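You operate a simulated robot arm through the tools that you are given. There is no shell and no other tool. Be economical: measure what you need, move in short steps, check, and stop when the job is done.

You are at the controls of a simulated robot arm. One attempt, no reset.

TASK
Fetch the orange buffing pad and set it on top of the brown carton on the top of the lamp table.

It is judged by the outcome, as a careful person would: the job done as asked, and still so three seconds after it is handed in. It fails if anything else is knocked over, pushed out of place, dropped, spilled or broken.

THE ROBOT
A 7-joint arm with a two-finger parallel gripper, fixed in place. Base frame: the origin is at the foot of the arm, x ahead of it, y to its left, z up; the work surface is at about z = 86. Readings come in cm, rad, newtons and seconds.
With the tool pointing down near the work surface it reaches from about 30 to 70 cm from the base axis. Its first joint turns from -1.152 to 1.152 rad. Payload 1.57 kg.
Tool frame: the origin (TCP) lies between the finger pads and is the grasp point; the fingertips stand 3 cm ahead of it; z points along the fingers, y is the line along which they close. Largest opening 11 cm; finger width 2.4, thickness 1.2; the body of the gripper, 4.8 by 11.2 cm, starts 7.8 cm behind the TCP.
Orientation is told as [roll, pitch, yaw] about the base's x, y, z axes, in that order, counted from this pose: with the fingers straight down and closing along the base's y, the tool's x points along the base's -x, its y along +y and its z along -z.

THE INTERFACE
- The arm moves only by the tool servo_tool. Its arguments are lists of equal length, an entry for each row: "xyz": the shift along the tool's x, y, z in cm, a list of three; "delta_rot": the turn, a rotation vector about the tool's x, y, z in rad, a list of three; "grip": the finger opening in cm, from 0 to 11. In form: {"xyz": [[dx, dy, dz], ...], "delta_rot": [[wx, wy, wz], ...], "grip": [grip, ...]}. A call has 1 to 8 rows; each row shifts and turns the commanded pose from where the row before left it, along the tool's axes as they then stand. Each row takes 0.2 s and may step no farther than 5 cm and 0.15 rad from the row before; otherwise, or with a gripper value out of range, the whole call is refused. Where a pose cannot be reached the arm comes as near as it can. A force on the tool above 40 N (or 10 N above the force at the start of the call, whichever is more), or a blocked arm, ends the call early, and 0.2 s more pass. The fingers move at their own pace (about 10.8 cm/s each) and stop on an object; they squeeze with about 22 N. The grip force told is the motor's: it shows also when the fingers shut on nothing. Time passes only in rows, and 0.2 s behind the last, so rows that do not move let the fingers close. The reply holds the time, the measured pose of the TCP, the force on the tool along the base axes, the opening and the grip force, in the units named above and with some noise, and new pictures: "pictures" is both (left out), scene, wrist or none.
- Cameras (640 x 400 px; columns grow to the right, rows downward): "scene" is fixed at [15.83, -38.18, 140.81]; the picture's right is [0.85, -0.52, 0.00], its down [-0.28, -0.45, -0.85] and it looks along [0.44, 0.72, -0.53] (base axes); focal length 321 px, centre (320, 200). "wrist" rides on the gripper at [7, 1.6, -14.1] in the tool frame; the picture's right is [-0.23, 0.97, 0.00], its down [-0.86, -0.20, -0.48] and it looks along [-0.47, -0.11, 0.88] (tool axes); focal length 222 px, centre (320, 200). There is no depth. A picture from a camera that has moved, and an enlarged one, comes with that camera's place and axes in the base frame and with its lens.
- zoom(camera, box): a new picture of the part [left, top, right, bottom] of that camera's present view, enlarged. No time passes.
- close_job(): hands the job in; it is judged then, once.

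Work in short steps. Places have to be worked out from the pictures, the camera data and where the tool is seen: move nearer, look again, correct. Check each grasp and each placing, and mend what went wrong. You have 90 turns and 170 pictures in all, those below and enlarged ones among them. Open the gripper and draw the arm clear of the work before you hand the job in, unless the task says otherwise; then end with one line.

The tools are called after "Call:" by a JSON object that holds its "api" and its "payload". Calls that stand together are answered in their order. servo_tool: Moves the arm, as the interface text tells. Its arguments: {"type":"object","properties":{"xyz":{"type":"array","items":{"type":"array","items":{"type":"number"}}},"delta_rot":{"type":"array","items":{"type":"array","items":{"type":"number"}}},"grip":{"type":"array","items":{"type":"number"}},"pictures":{"type":"string","enum":["both","scene","wrist","none"]}},"required":["xyz","delta_rot","grip"]} The other tools are called the same way: zoom (camera, box) takes an enlarged picture of a part of a camera's view; close_job () hands the job in.

At the start:

```text
time_s: 0.0
tool_pos: [34.81, 12.81, 113.22]
tcp_rot: [0.001, 0.0, 0.0]
ft_force: [-0.6, -0.2, -0.4]
finger_gap: 11.02
finger_force: 0.1
```

scene: 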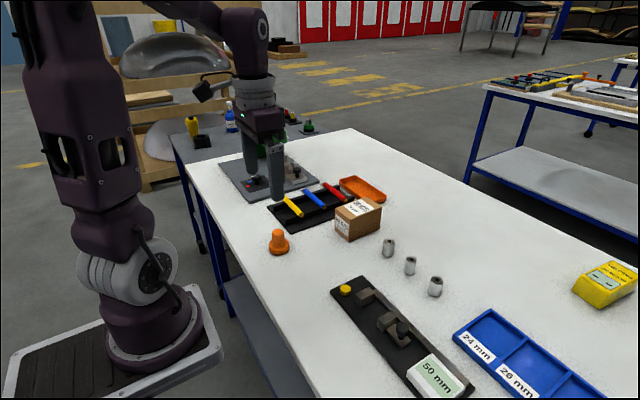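
wrist: 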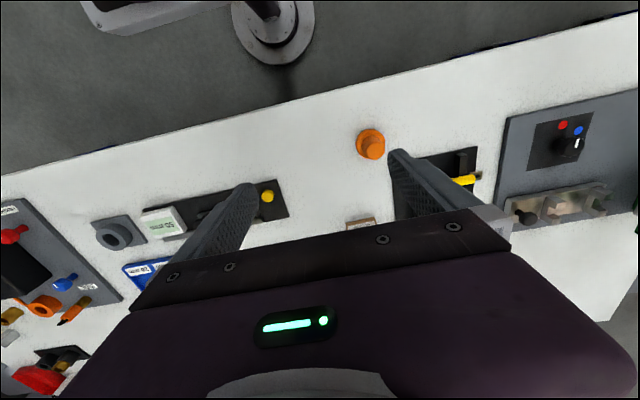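

I see two orange items (a knob-like one at (279,242) and a flat one at (362,188)) and a carton; I enlarge them to tell which is the pad.

Call:
{"api": "zoom", "payload": {"camera": "scene", "box": [240, 150, 440, 275]}}

Call:
{"api": "zoom", "payload": {"camera": "wrist", "box": [320, 100, 520, 250]}}

Call:
{"api": "zoom", "payload": {"camera": "wrist", "box": [0, 180, 200, 400]}}

```text
3.20 times, centred on (340, 212) of scene
camera zoom: at [15.83, -38.18, 140.81], right [0.85, -0.52, 0.0], down [-0.28, -0.45, -0.85], along [0.44, 0.72, -0.53], focal length 1028 px, centre (256, 160)
```

zoom: 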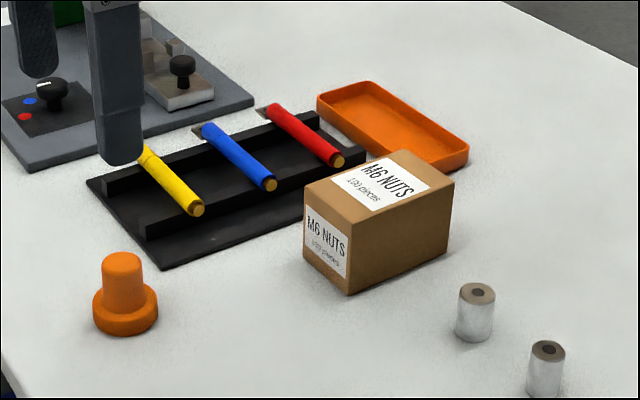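

```text
2.67 times, centred on (420, 175) of wrist
camera zoom: at [27.63, 14.5, 127.31], right [0.23, 0.97, 0.0], down [0.86, -0.2, 0.48], along [0.47, -0.11, -0.88], focal length 592 px, centre (53, 267)
```

zoom: 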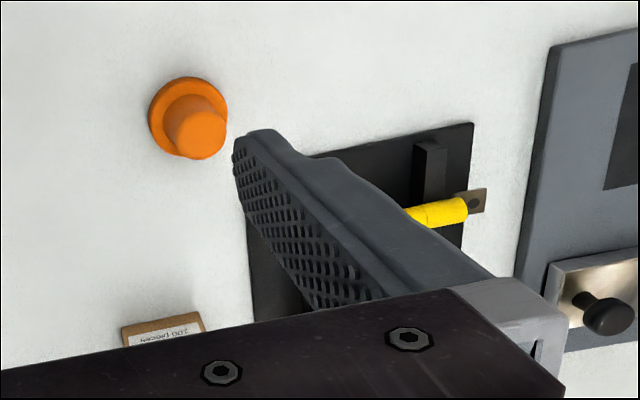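

```text
1.82 times, centred on (100, 290) of wrist
camera zoom: at [27.63, 14.5, 127.31], right [0.23, 0.97, 0.0], down [0.86, -0.2, 0.48], along [0.47, -0.11, -0.88], focal length 404 px, centre (720, 36)
```

zoom: 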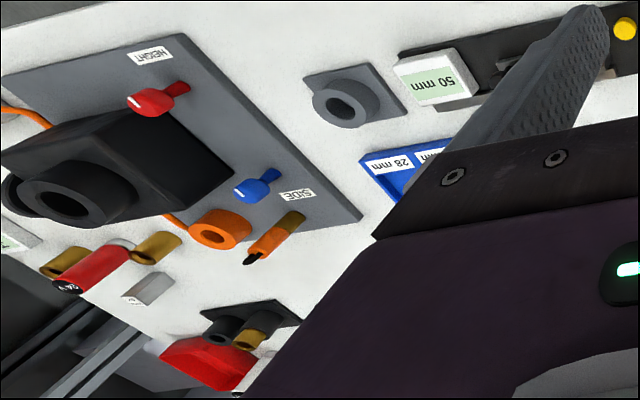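

The knob-shaped pad (disc with post) is at about (40, 21, 88), the M6 NUTS carton at about (63, 18). There's more to the right (−y), with levers and maybe a lamp; I'll swing over there at height to look for the "lamp table" and other cartons.

Call:
{"api": "servo_tool", "payload": {"xyz": [[0, -5, -1], [0, -5, -1], [0, -5, -1], [0, -5, -1], [0, -5, 0], [0, -5, 0], [0, -5, 0], [0, -3, 0]], "delta_rot": [[0, 0, 0], [0, 0, 0], [0, 0, 0], [0, 0, 0], [0, 0, 0], [0, 0, 0], [0, 0, 0], [0, 0, 0]], "grip": [11, 11, 11, 11, 11, 11, 11, 11]}}

```text
refused: row 1 steps farther than a row can; nothing moved
```

The step exceeded 5 cm; same move with smaller steps.

Call:
{"api": "servo_tool", "payload": {"xyz": [[0, -4.8, -1], [0, -4.8, -1], [0, -4.8, -1], [0, -4.8, -1], [0, -4.8, 0], [0, -4.8, 0], [0, -4.8, 0], [0, -3, 0]], "delta_rot": [[0, 0, 0], [0, 0, 0], [0, 0, 0], [0, 0, 0], [0, 0, 0], [0, 0, 0], [0, 0, 0], [0, 0, 0]], "grip": [11, 11, 11, 11, 11, 11, 11, 11]}}

```text
time_s: 1.8
tool_pos: [34.39, -23.93, 117.12]
tcp_rot: [0.0, 0.001, 0.0]
ft_force: [0.1, -0.5, 0.0]
finger_gap: 11.0
finger_force: 0.0
camera wrist: at [27.37, -22.4, 131.27], right [0.23, 0.97, 0.0], down [0.86, -0.2, 0.48], along [0.47, -0.11, -0.88], focal length 222 px, centre (320, 200)
```

scene: 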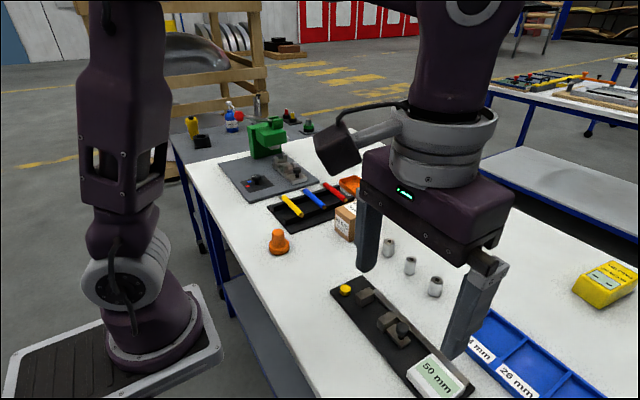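
wrist: 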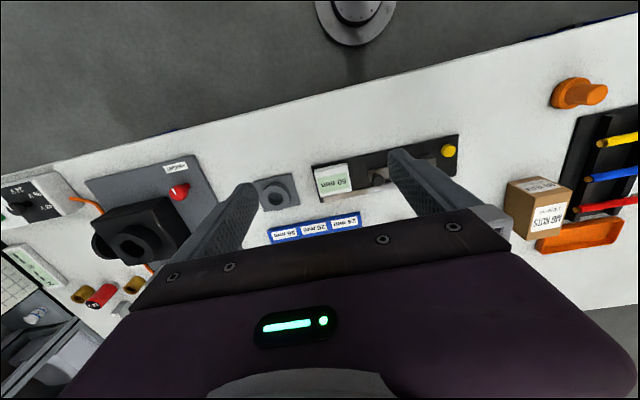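

The right-hand part shows a station with levers; I enlarge it to identify it and the orange pieces there.

Call:
{"api": "zoom", "payload": {"camera": "wrist", "box": [0, 140, 260, 340]}}

Call:
{"api": "zoom", "payload": {"camera": "scene", "box": [170, 90, 350, 210]}}

```text
2.00 times, centred on (130, 240) of wrist
camera zoom: at [27.37, -22.4, 131.27], right [0.23, 0.97, 0.0], down [0.86, -0.2, 0.48], along [0.47, -0.11, -0.88], focal length 444 px, centre (700, 120)
```

zoom: 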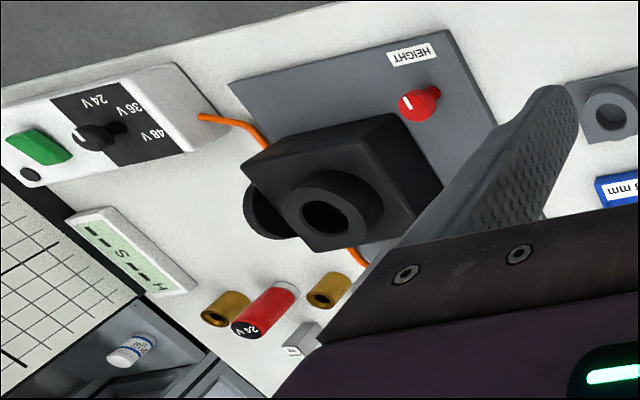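

```text
3.33 times, centred on (260, 150) of scene
camera zoom: at [15.83, -38.18, 140.81], right [0.85, -0.52, 0.0], down [-0.28, -0.45, -0.85], along [0.44, 0.72, -0.53], focal length 1071 px, centre (520, 367)
```

zoom: 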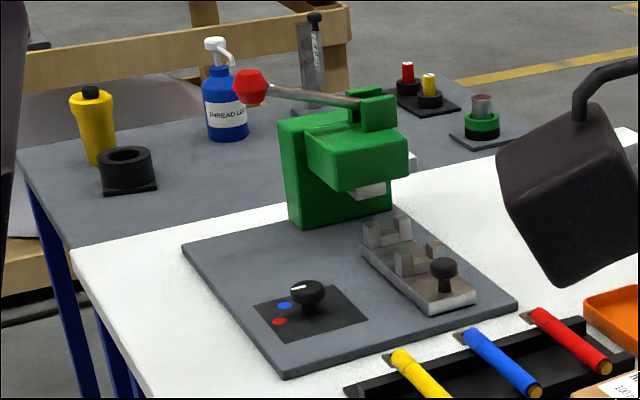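

Still unclear which table is meant; I look further to the right, yawing the wrist to view the −y end.

Call:
{"api": "servo_tool", "payload": {"xyz": [[0, -3, -1], [0, -3, -1], [0, -3, -1], [0, -3, 0], [0, -3, 0], [0, -3, 0], [0, 0, 0], [0, 0, 0]], "delta_rot": [[0, 0, 0.15], [0, 0, 0.15], [0, 0, 0.15], [0, 0, 0.15], [0, 0, 0.15], [0, 0, 0.15], [0, 0, 0.15], [0, 0, 0]], "grip": [11, 11, 11, 11, 11, 11, 11, 11], "pictures": "wrist"}}

```text
time_s: 3.6
tool_pos: [28.44, -39.99, 120.16]
tcp_rot: [0.0, 0.0, -1.051]
ft_force: [0.1, 0.5, -0.4]
finger_gap: 11.01
finger_force: 0.0
camera wrist: at [26.18, -33.1, 134.24], right [0.96, 0.29, 0.0], down [0.25, -0.84, 0.48], along [0.14, -0.46, -0.88], focal length 222 px, centre (320, 200)
```

wrist: 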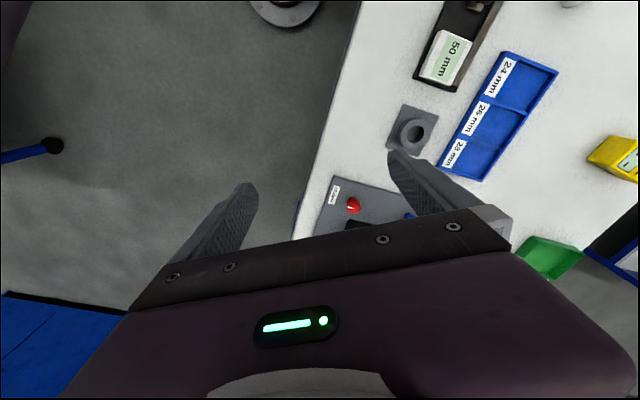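

I tilt the tool so the camera sees further out.

Call:
{"api": "servo_tool", "payload": {"xyz": [[0, 0, 0], [0, 0, 0], [0, 0, 0], [0, 0, 0], [0, 0, 0]], "delta_rot": [[0, -0.15, 0], [0, -0.15, 0], [0, -0.15, 0], [0, -0.15, 0], [0, -0.15, 0]], "grip": [11, 11, 11, 11, 11], "pictures": "wrist"}}

```text
time_s: 4.8
tool_pos: [28.43, -39.94, 120.36]
tcp_rot: [-0.001, -0.751, -1.05]
ft_force: [-0.6, 0.3, 0.3]
finger_gap: 11.01
finger_force: 0.1
camera wrist: at [22.28, -26.32, 125.78], right [0.93, 0.34, 0.16], down [-0.02, -0.36, 0.93], along [0.37, -0.87, -0.32], focal length 222 px, centre (320, 200)
```

wrist: 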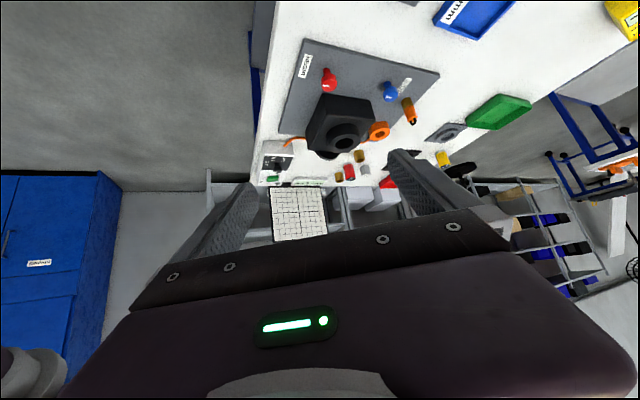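

Enlarge the lamp station to inspect the orange part.

Call:
{"api": "zoom", "payload": {"camera": "wrist", "box": [250, 20, 570, 220]}}

```text
2.00 times, centred on (410, 120) of wrist
camera zoom: at [22.28, -26.32, 125.78], right [0.93, 0.34, 0.16], down [-0.02, -0.36, 0.93], along [0.37, -0.87, -0.32], focal length 444 px, centre (140, 360)
```

zoom: 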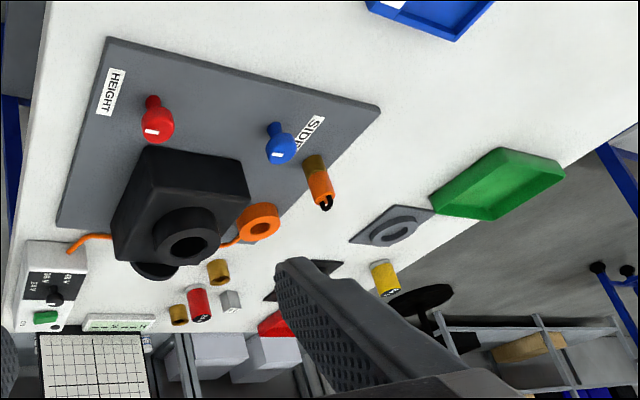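

The only reachable carton is the M6 NUTS one, and the orange stub with a disc is the only pad-like item (the other orange things are a tray and a lamp connector). I return: untilt, unyaw, then head back toward the pad.

Call:
{"api": "servo_tool", "payload": {"xyz": [[0, 0, 0], [0, 0, 0], [0, 0, 0], [0, 0, 0], [0, 0, 0]], "delta_rot": [[0, 0.15, 0], [0, 0.15, 0], [0, 0.15, 0], [0, 0.15, 0], [0, 0.15, 0]], "grip": [11, 11, 11, 11, 11], "pictures": "none"}}

Call:
{"api": "servo_tool", "payload": {"xyz": [[0, 3, 0], [0, 3, 0], [0, 3, 0], [0, 3, 0], [0, 3, 0], [0, 3, 0], [0, 3, 0], [0, 3, 0]], "delta_rot": [[0, 0, -0.15], [0, 0, -0.15], [0, 0, -0.15], [0, 0, -0.15], [0, 0, -0.15], [0, 0, -0.15], [0, 0, -0.15], [0, 0, 0]], "grip": [11, 11, 11, 11, 11, 11, 11, 11], "pictures": "none"}}

```text
time_s: 6.0
tool_pos: [28.38, -39.98, 120.15]
tcp_rot: [-0.001, 0.001, -1.05]
ft_force: [0.3, -2.0, 0.5]
finger_gap: 10.96
finger_force: 0.0
```

```text
time_s: 7.8
tool_pos: [39.9, -20.09, 120.12]
tcp_rot: [0.0, 0.0, 0.001]
ft_force: [0.6, -0.5, -0.8]
finger_gap: 10.99
finger_force: 0.0
```

Upright at (39.9, −20.1, 120). I go over to y ≈ 15 and look at both pad and carton.

Call:
{"api": "servo_tool", "payload": {"xyz": [[0, 4.8, 0], [0, 4.8, 0], [0, 4.8, 0], [0, 4.8, 0], [0, 4.8, 0], [0, 4.8, 0], [0, 4.8, 0], [0, 0, 0]], "delta_rot": [[0, 0, 0], [0, 0, 0], [0, 0, 0], [0, 0, 0], [0, 0, 0], [0, 0, 0], [0, 0, 0], [0, 0, 0]], "grip": [11, 11, 11, 11, 11, 11, 11, 11]}}

```text
time_s: 9.6
tool_pos: [39.65, 13.12, 120.16]
tcp_rot: [0.001, 0.001, 0.0]
ft_force: [0.3, -0.9, -0.5]
finger_gap: 10.99
finger_force: 0.0
camera wrist: at [32.6, 14.71, 134.2], right [0.23, 0.97, 0.0], down [0.86, -0.2, 0.48], along [0.47, -0.11, -0.88], focal length 222 px, centre (320, 200)
```

scene: 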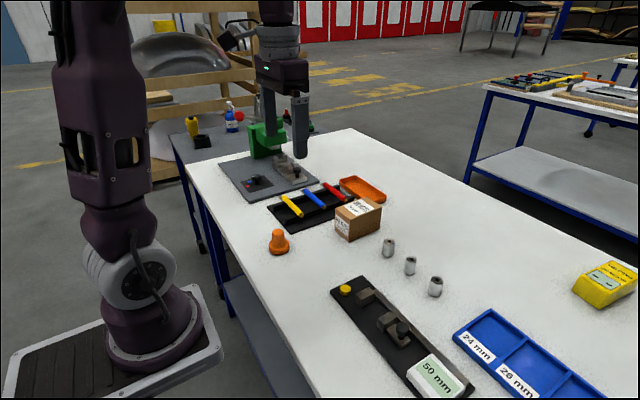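
wrist: 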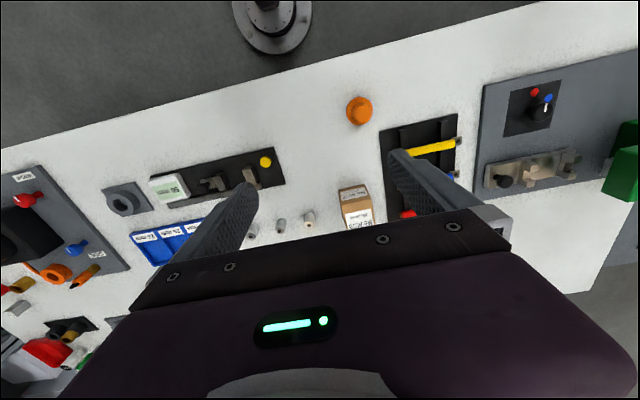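

Precise measurement: enlarge the pad and carton in both views.

Call:
{"api": "zoom", "payload": {"camera": "scene", "box": [256, 190, 396, 270]}}

Call:
{"api": "zoom", "payload": {"camera": "wrist", "box": [310, 80, 470, 240]}}

```text
4.57 times, centred on (326, 230) of scene
camera zoom: at [15.84, -38.18, 140.81], right [0.85, -0.52, 0.0], down [-0.28, -0.45, -0.85], along [0.44, 0.72, -0.53], focal length 1469 px, centre (293, 63)
```

zoom: 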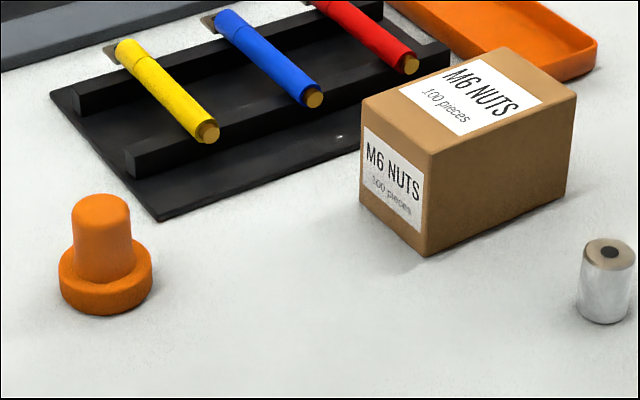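

```text
2.50 times, centred on (390, 160) of wrist
camera zoom: at [32.6, 14.71, 134.2], right [0.23, 0.97, 0.0], down [0.86, -0.2, 0.48], along [0.47, -0.11, -0.88], focal length 555 px, centre (145, 300)
```

zoom: 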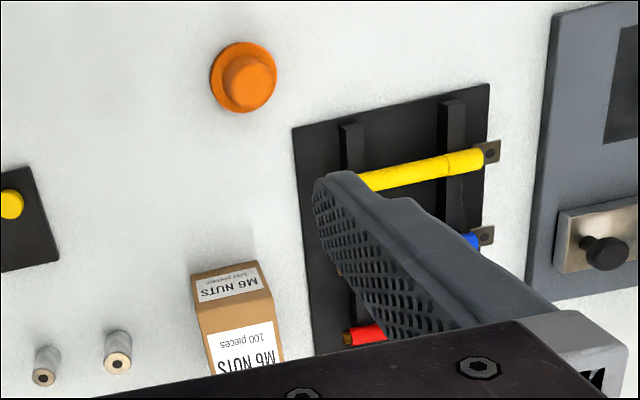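

Estimates: pad axis ≈ (39.9, 21.2), disc top ≈ z 87.7, post top ≈ z 91.4, post ⌀ ≈ 3.3; carton top x 56.7–67.7, y 14.3–21.2, z ≈ 93. I go above the pad and look.

Call:
{"api": "servo_tool", "payload": {"xyz": [[0, 4, 0], [0, 4, 0], [0, 0, 4.5], [0, 0, 4.5], [0, 0, 4.5], [0, 0, 4.5], [0, 0, 2], [0, 0, 0]], "delta_rot": [[0, 0, 0], [0, 0, 0], [0, 0, 0], [0, 0, 0], [0, 0, 0], [0, 0, 0], [0, 0, 0], [0, 0, 0]], "grip": [7, 7, 7, 7, 7, 7, 7, 7]}}

```text
time_s: 11.4
tool_pos: [39.83, 21.24, 100.25]
tcp_rot: [-0.003, 0.001, -0.001]
ft_force: [-0.5, 0.2, -0.4]
finger_gap: 7.0
finger_force: 0.0
camera wrist: at [32.68, 22.88, 114.41], right [0.23, 0.97, 0.0], down [0.86, -0.2, 0.48], along [0.47, -0.11, -0.88], focal length 222 px, centre (320, 200)
```

scene: 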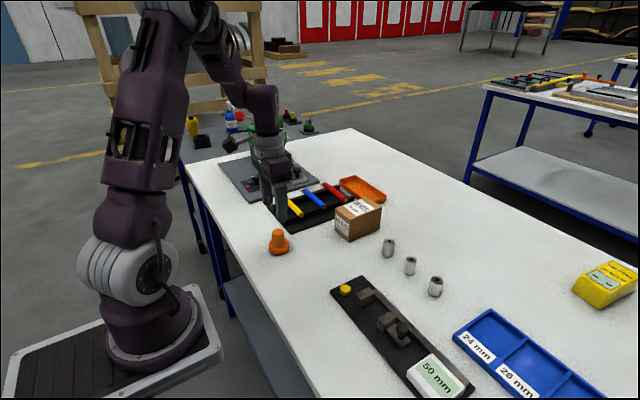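
wrist: 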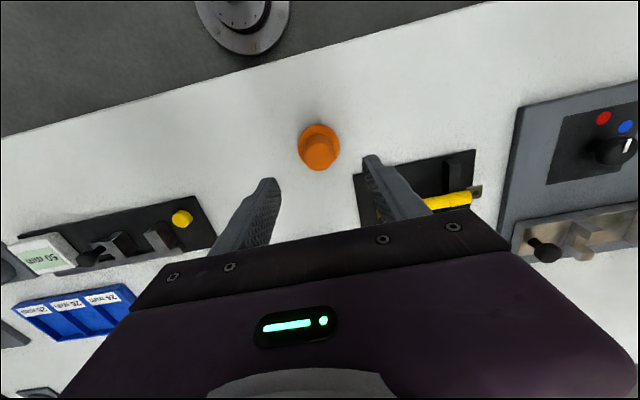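

Wrist view confirms the pad axis ≈ (39.8, 21.2), directly under the TCP. Descend to TCP z ≈ 91.4 so the tips end just above the disc.

Call:
{"api": "servo_tool", "payload": {"xyz": [[0, 0, 3], [0, 0, 3], [0, 0, 1.5], [0, 0, 1.3], [0, 0, 0]], "delta_rot": [[0, 0, 0], [0, 0, 0], [0, 0, 0], [0, 0, 0], [0, 0, 0]], "grip": [7, 7, 7, 7, 7]}}

Call:
{"api": "zoom", "payload": {"camera": "scene", "box": [240, 195, 320, 265]}}

```text
time_s: 12.6
tool_pos: [39.7, 21.2, 91.4]
tcp_rot: [-0.001, -0.001, 0.0]
ft_force: [0.1, 0.1, 1.7]
finger_gap: 7.04
finger_force: 0.0
camera wrist: at [32.61, 22.8, 105.47], right [0.23, 0.97, 0.0], down [0.86, -0.2, 0.48], along [0.47, -0.11, -0.88], focal length 222 px, centre (320, 200)
```

scene: 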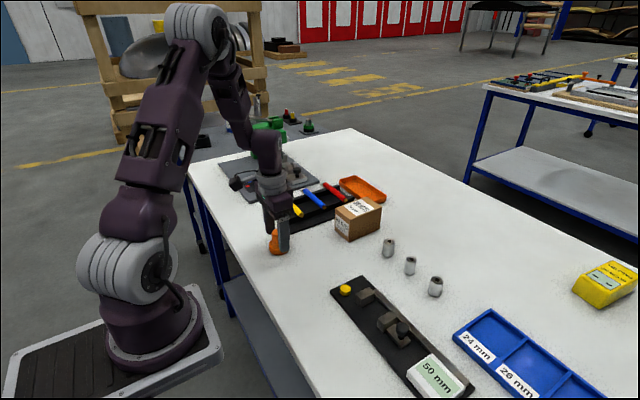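
wrist: 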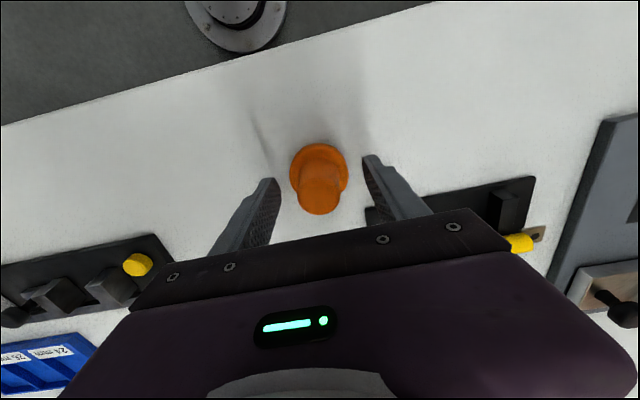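

```text
5.71 times, centred on (280, 230) of scene
camera zoom: at [15.84, -38.18, 140.81], right [0.85, -0.52, 0.0], down [-0.28, -0.45, -0.85], along [0.44, 0.72, -0.53], focal length 1836 px, centre (549, 29)
```

zoom: 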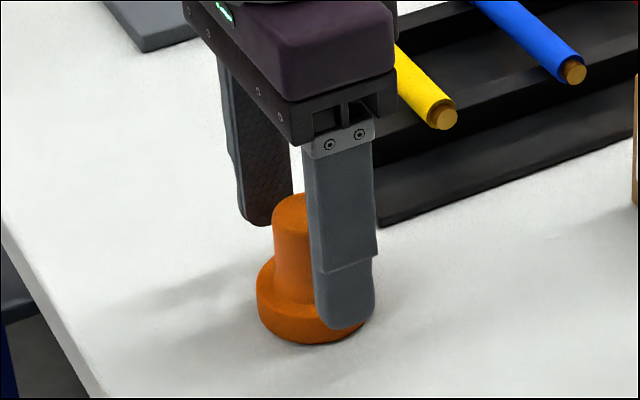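

Fingers straddle the post, tips just above the disc. Close.

Call:
{"api": "servo_tool", "payload": {"xyz": [[0, 0, 0], [0, 0, 0], [0, 0, 0], [0, 0, 0]], "delta_rot": [[0, 0, 0], [0, 0, 0], [0, 0, 0], [0, 0, 0]], "grip": [5, 3.5, 2, 2]}}

```text
time_s: 13.6
tool_pos: [39.68, 21.19, 91.24]
tcp_rot: [-0.001, 0.0, 0.0]
ft_force: [-0.5, -0.4, -0.2]
finger_gap: 3.37
finger_force: 22.5
camera wrist: at [32.61, 22.8, 105.49], right [0.23, 0.97, 0.0], down [0.86, -0.2, 0.48], along [0.47, -0.11, -0.88], focal length 222 px, centre (320, 200)
```

scene: 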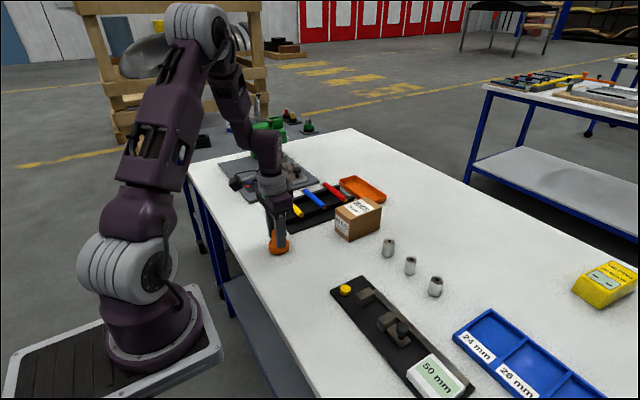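
wrist: 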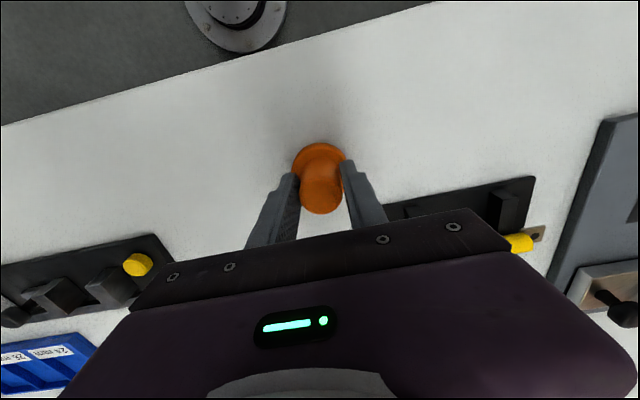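

Held at 3.37 cm. Lift 14 cm and check.

Call:
{"api": "servo_tool", "payload": {"xyz": [[0, 0, -1], [0, 0, -2], [0, 0, -3], [0, 0, -3], [0, 0, -3], [0, 0, -2], [0, 0, 0]], "delta_rot": [[0, 0, 0], [0, 0, 0], [0, 0, 0], [0, 0, 0], [0, 0, 0], [0, 0, 0], [0, 0, 0]], "grip": [2, 2, 2, 2, 2, 2, 2]}}

```text
time_s: 15.2
tool_pos: [39.69, 21.2, 105.59]
tcp_rot: [-0.001, 0.0, 0.001]
ft_force: [1.2, -0.1, -0.4]
finger_gap: 3.39
finger_force: 21.6
camera wrist: at [32.61, 22.88, 119.69], right [0.23, 0.97, 0.0], down [0.86, -0.2, 0.48], along [0.47, -0.11, -0.88], focal length 222 px, centre (320, 200)
```

scene: 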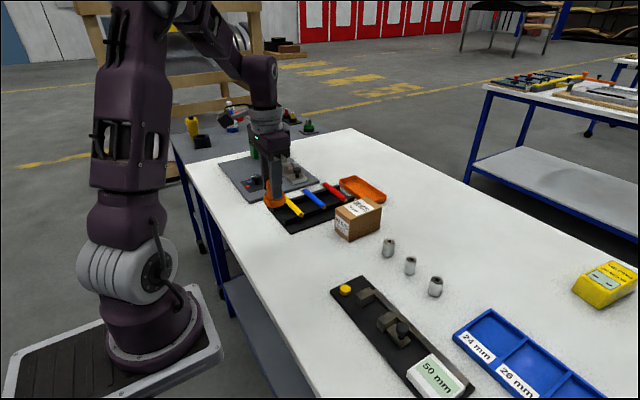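
wrist: 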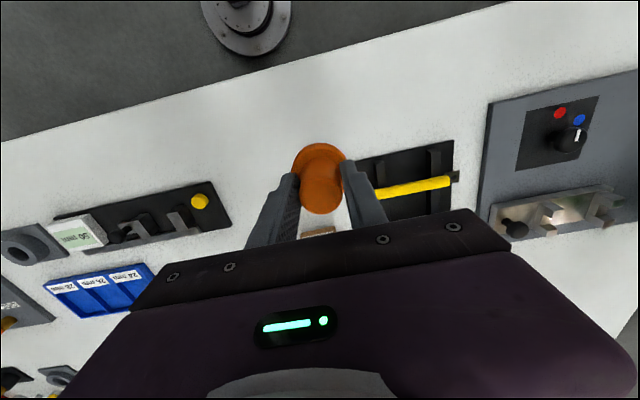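

Pad lifted cleanly. Move at this height over the carton centre (62.2, 17.8).

Call:
{"api": "servo_tool", "payload": {"xyz": [[-3.2, -0.49, 0], [-3.2, -0.49, 0], [-3.2, -0.49, 0], [-3.2, -0.49, 0], [-3.2, -0.49, 0], [-3.2, -0.49, 0], [-3.2, -0.49, 0], [0, 0, 0]], "delta_rot": [[0, 0, 0], [0, 0, 0], [0, 0, 0], [0, 0, 0], [0, 0, 0], [0, 0, 0], [0, 0, 0], [0, 0, 0]], "grip": [2, 2, 2, 2, 2, 2, 2, 2]}}

Call:
{"api": "zoom", "payload": {"camera": "scene", "box": [310, 150, 410, 250]}}

```text
time_s: 17.0
tool_pos: [62.22, 17.89, 105.42]
tcp_rot: [-0.001, 0.001, 0.0]
ft_force: [-0.6, 0.3, -0.8]
finger_gap: 3.38
finger_force: 22.1
camera wrist: at [55.06, 19.43, 119.47], right [0.23, 0.97, 0.0], down [0.86, -0.2, 0.48], along [0.47, -0.11, -0.88], focal length 222 px, centre (320, 200)
```

scene: 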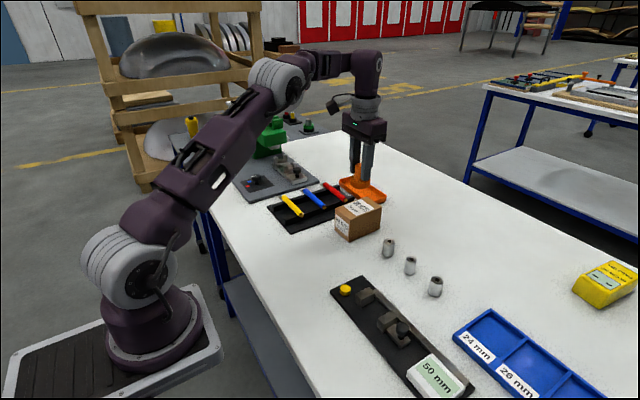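
wrist: 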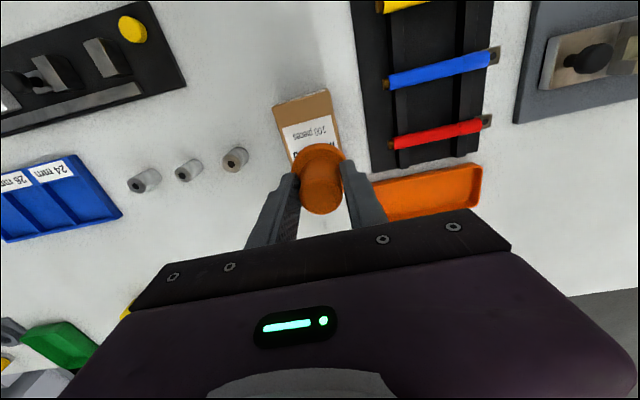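

```text
4.00 times, centred on (360, 200) of scene
camera zoom: at [15.84, -38.18, 140.81], right [0.85, -0.52, 0.0], down [-0.28, -0.45, -0.85], along [0.44, 0.72, -0.53], focal length 1285 px, centre (160, 200)
```

zoom: 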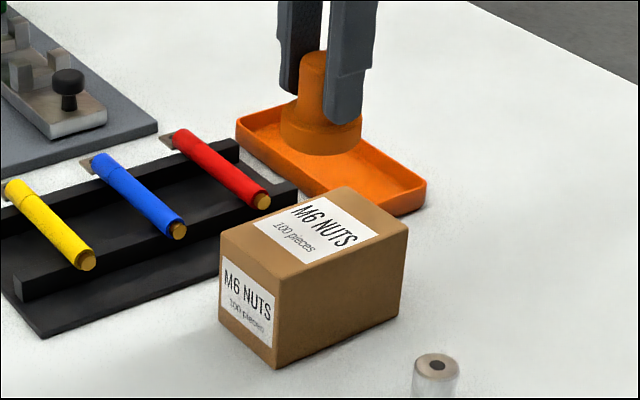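

Both views agree: carton centre ≈ (62, 17.6). Descend to leave about 1 cm gap, nudging y −0.25.

Call:
{"api": "servo_tool", "payload": {"xyz": [[0.1, -0.25, 2], [0, 0, 2], [0, 0, 1.2], [0, 0, 0.6], [0, 0, 0]], "delta_rot": [[0, 0, 0], [0, 0, 0], [0, 0, 0], [0, 0, 0], [0, 0, 0]], "grip": [2, 2, 2, 2, 2]}}

Call:
{"api": "zoom", "payload": {"camera": "scene", "box": [310, 150, 410, 250]}}

```text
time_s: 18.2
tool_pos: [62.03, 17.54, 99.58]
tcp_rot: [-0.001, 0.0, 0.001]
ft_force: [0.0, -0.3, -0.8]
finger_gap: 3.39
finger_force: 21.7
camera wrist: at [54.86, 19.2, 113.66], right [0.23, 0.97, 0.0], down [0.86, -0.2, 0.48], along [0.47, -0.11, -0.88], focal length 222 px, centre (320, 200)
```

scene: 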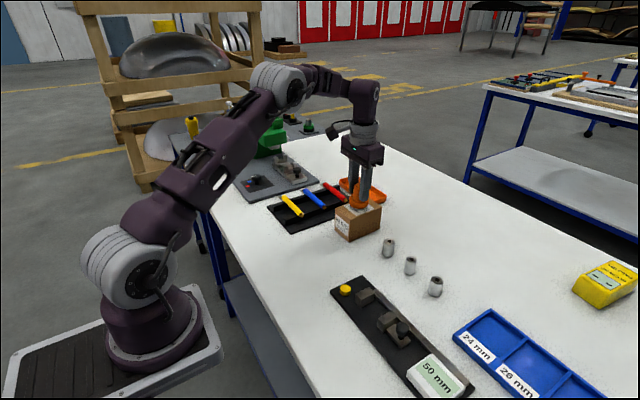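
wrist: 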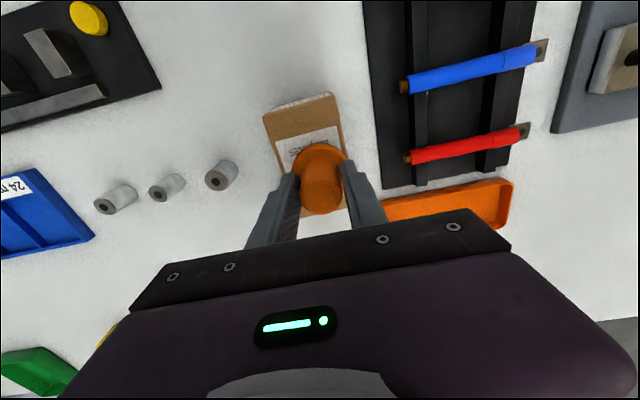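

```text
4.00 times, centred on (360, 200) of scene
camera zoom: at [15.84, -38.18, 140.81], right [0.85, -0.52, 0.0], down [-0.28, -0.45, -0.85], along [0.44, 0.72, -0.53], focal length 1285 px, centre (160, 200)
```

zoom: 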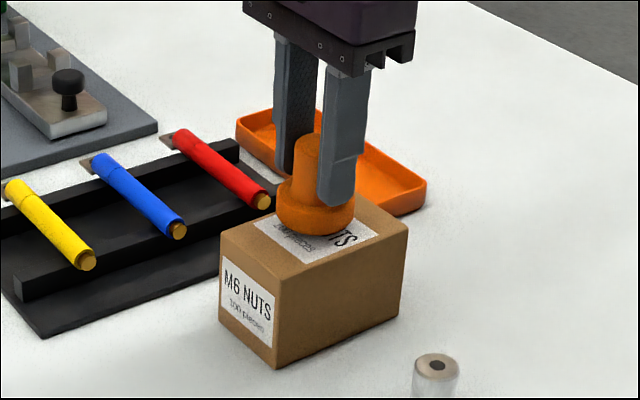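

Well centred with about 1 cm gap. Lower 0.9 cm in small steps and watch force.

Call:
{"api": "servo_tool", "payload": {"xyz": [[0, 0, 0.3], [0, 0, 0.3], [0, 0, 0.3], [0, 0, 0]], "delta_rot": [[0, 0, 0], [0, 0, 0], [0, 0, 0], [0, 0, 0]], "grip": [2, 2, 2, 2], "pictures": "none"}}

Call:
{"api": "zoom", "payload": {"camera": "scene", "box": [320, 170, 400, 240]}}

```text
time_s: 19.2
tool_pos: [61.96, 17.49, 98.93]
tcp_rot: [0.002, -0.003, 0.001]
ft_force: [-6.4, 0.1, 29.6]
finger_gap: 3.38
finger_force: 22.1
```

```text
5.71 times, centred on (360, 205) of scene
camera zoom: at [15.76, -38.2, 140.81], right [0.85, -0.52, 0.0], down [-0.28, -0.45, -0.85], along [0.44, 0.72, -0.53], focal length 1836 px, centre (91, 171)
```

zoom: 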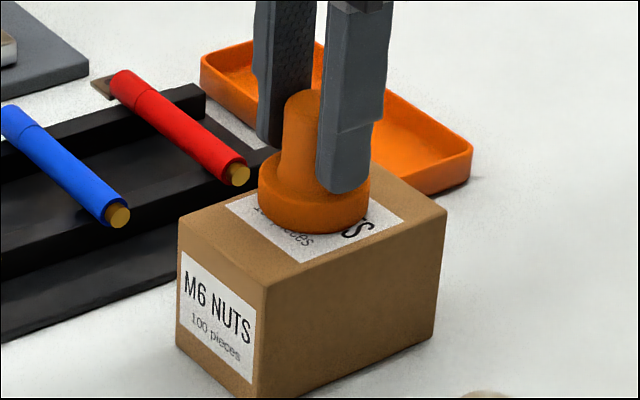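

It is seated, pressing ~30 N; I back off 0.3 cm to relieve the push.

Call:
{"api": "servo_tool", "payload": {"xyz": [[0, 0, -0.15], [0, 0, -0.1], [0, 0, 0]], "delta_rot": [[0, 0, 0], [0, 0, 0], [0, 0, 0]], "grip": [2, 2, 2], "pictures": "none"}}

```text
time_s: 20.0
tool_pos: [61.95, 17.48, 98.95]
tcp_rot: [0.0, 0.002, 0.001]
ft_force: [4.4, 3.1, 5.5]
finger_gap: 3.38
finger_force: 22.3
```

Only ~5 N left, still in contact. Open to 6 cm in place.

Call:
{"api": "servo_tool", "payload": {"xyz": [[0, 0, 0], [0, 0, 0], [0, 0, 0], [0, 0, 0]], "delta_rot": [[0, 0, 0], [0, 0, 0], [0, 0, 0], [0, 0, 0]], "grip": [3.6, 4.2, 5.5, 6.5]}}

```text
time_s: 21.0
tool_pos: [62.03, 17.5, 98.99]
tcp_rot: [-0.001, 0.0, 0.0]
ft_force: [0.3, -0.1, 0.5]
finger_gap: 6.49
finger_force: 0.0
camera wrist: at [54.89, 19.14, 113.04], right [0.23, 0.97, 0.0], down [0.86, -0.2, 0.48], along [0.47, -0.11, -0.88], focal length 222 px, centre (320, 200)
```

scene: 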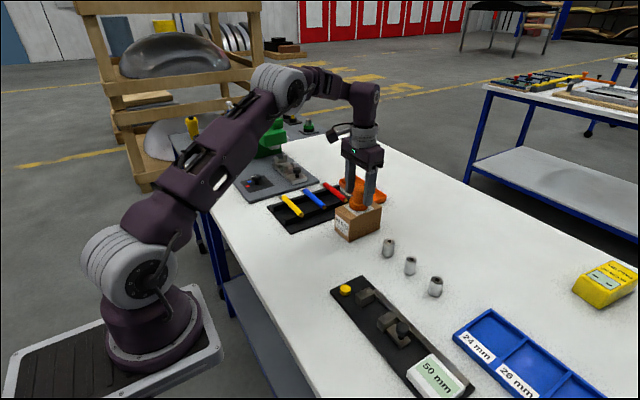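
wrist: 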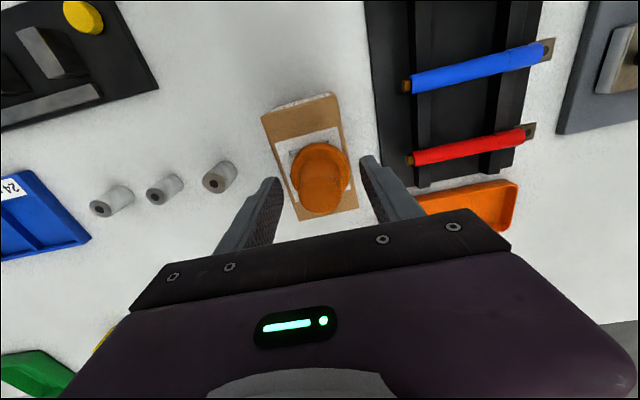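

The pad stands free on the carton with clear space around it. Rise straight up, then draw back.

Call:
{"api": "servo_tool", "payload": {"xyz": [[0, 0, -2], [0, 0, -3], [0, 0, -4], [0, 0, -4], [4, 0, -2], [4, 0, 0], [4, 0, 0], [4, 0, 0]], "delta_rot": [[0, 0, 0], [0, 0, 0], [0, 0, 0], [0, 0, 0], [0, 0, 0], [0, 0, 0], [0, 0, 0], [0, 0, 0]], "grip": [6.5, 6.5, 6.5, 6.5, 6.5, 6.5, 6.5, 6.5]}}

Call:
{"api": "zoom", "payload": {"camera": "scene", "box": [300, 150, 420, 250]}}

```text
time_s: 22.8
tool_pos: [45.91, 17.64, 114.12]
tcp_rot: [0.001, 0.001, -0.001]
ft_force: [0.1, 0.5, 0.0]
finger_gap: 6.5
finger_force: 0.0
out of reach, approached as far as the arm can: row 4
camera wrist: at [38.8, 19.33, 128.16], right [0.23, 0.97, 0.0], down [0.85, -0.2, 0.48], along [0.47, -0.11, -0.88], focal length 222 px, centre (320, 200)
```

scene: 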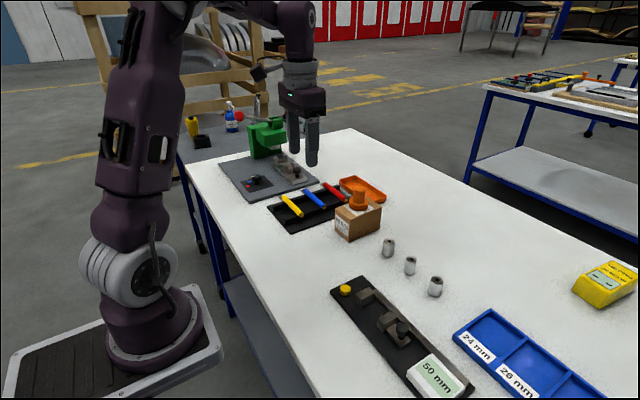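
wrist: 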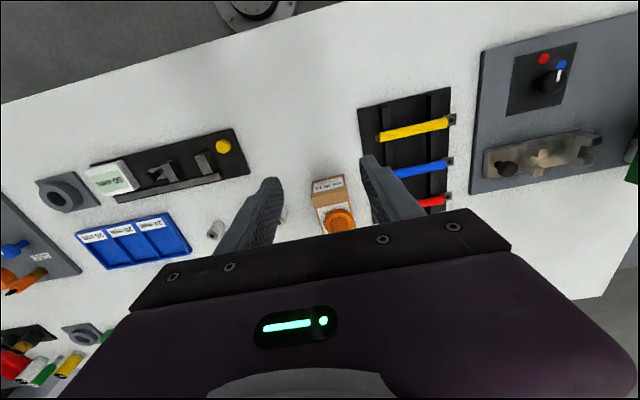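

```text
4.00 times, centred on (360, 200) of scene
camera zoom: at [15.83, -38.19, 140.81], right [0.85, -0.52, 0.0], down [-0.28, -0.45, -0.85], along [0.44, 0.72, -0.53], focal length 1285 px, centre (160, 200)
```

zoom: 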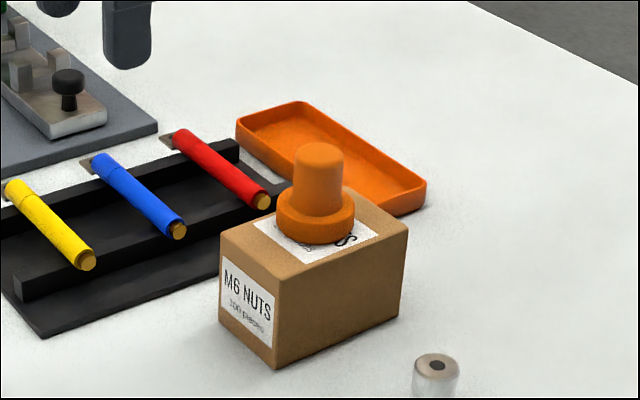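

The pad stands upright and centred on the carton, the carton has not moved, and the arm is clear; I hand it in.

Call:
{"api": "close_job", "payload": {}}

```text
The job is handed in.
```

I set the orange buffing pad upright on the centre of the brown M6 NUTS carton, the only carton I saw within reach, and moved the arm clear; I took the stub with a disc to be the pad and the white workbench to be the lamp table.
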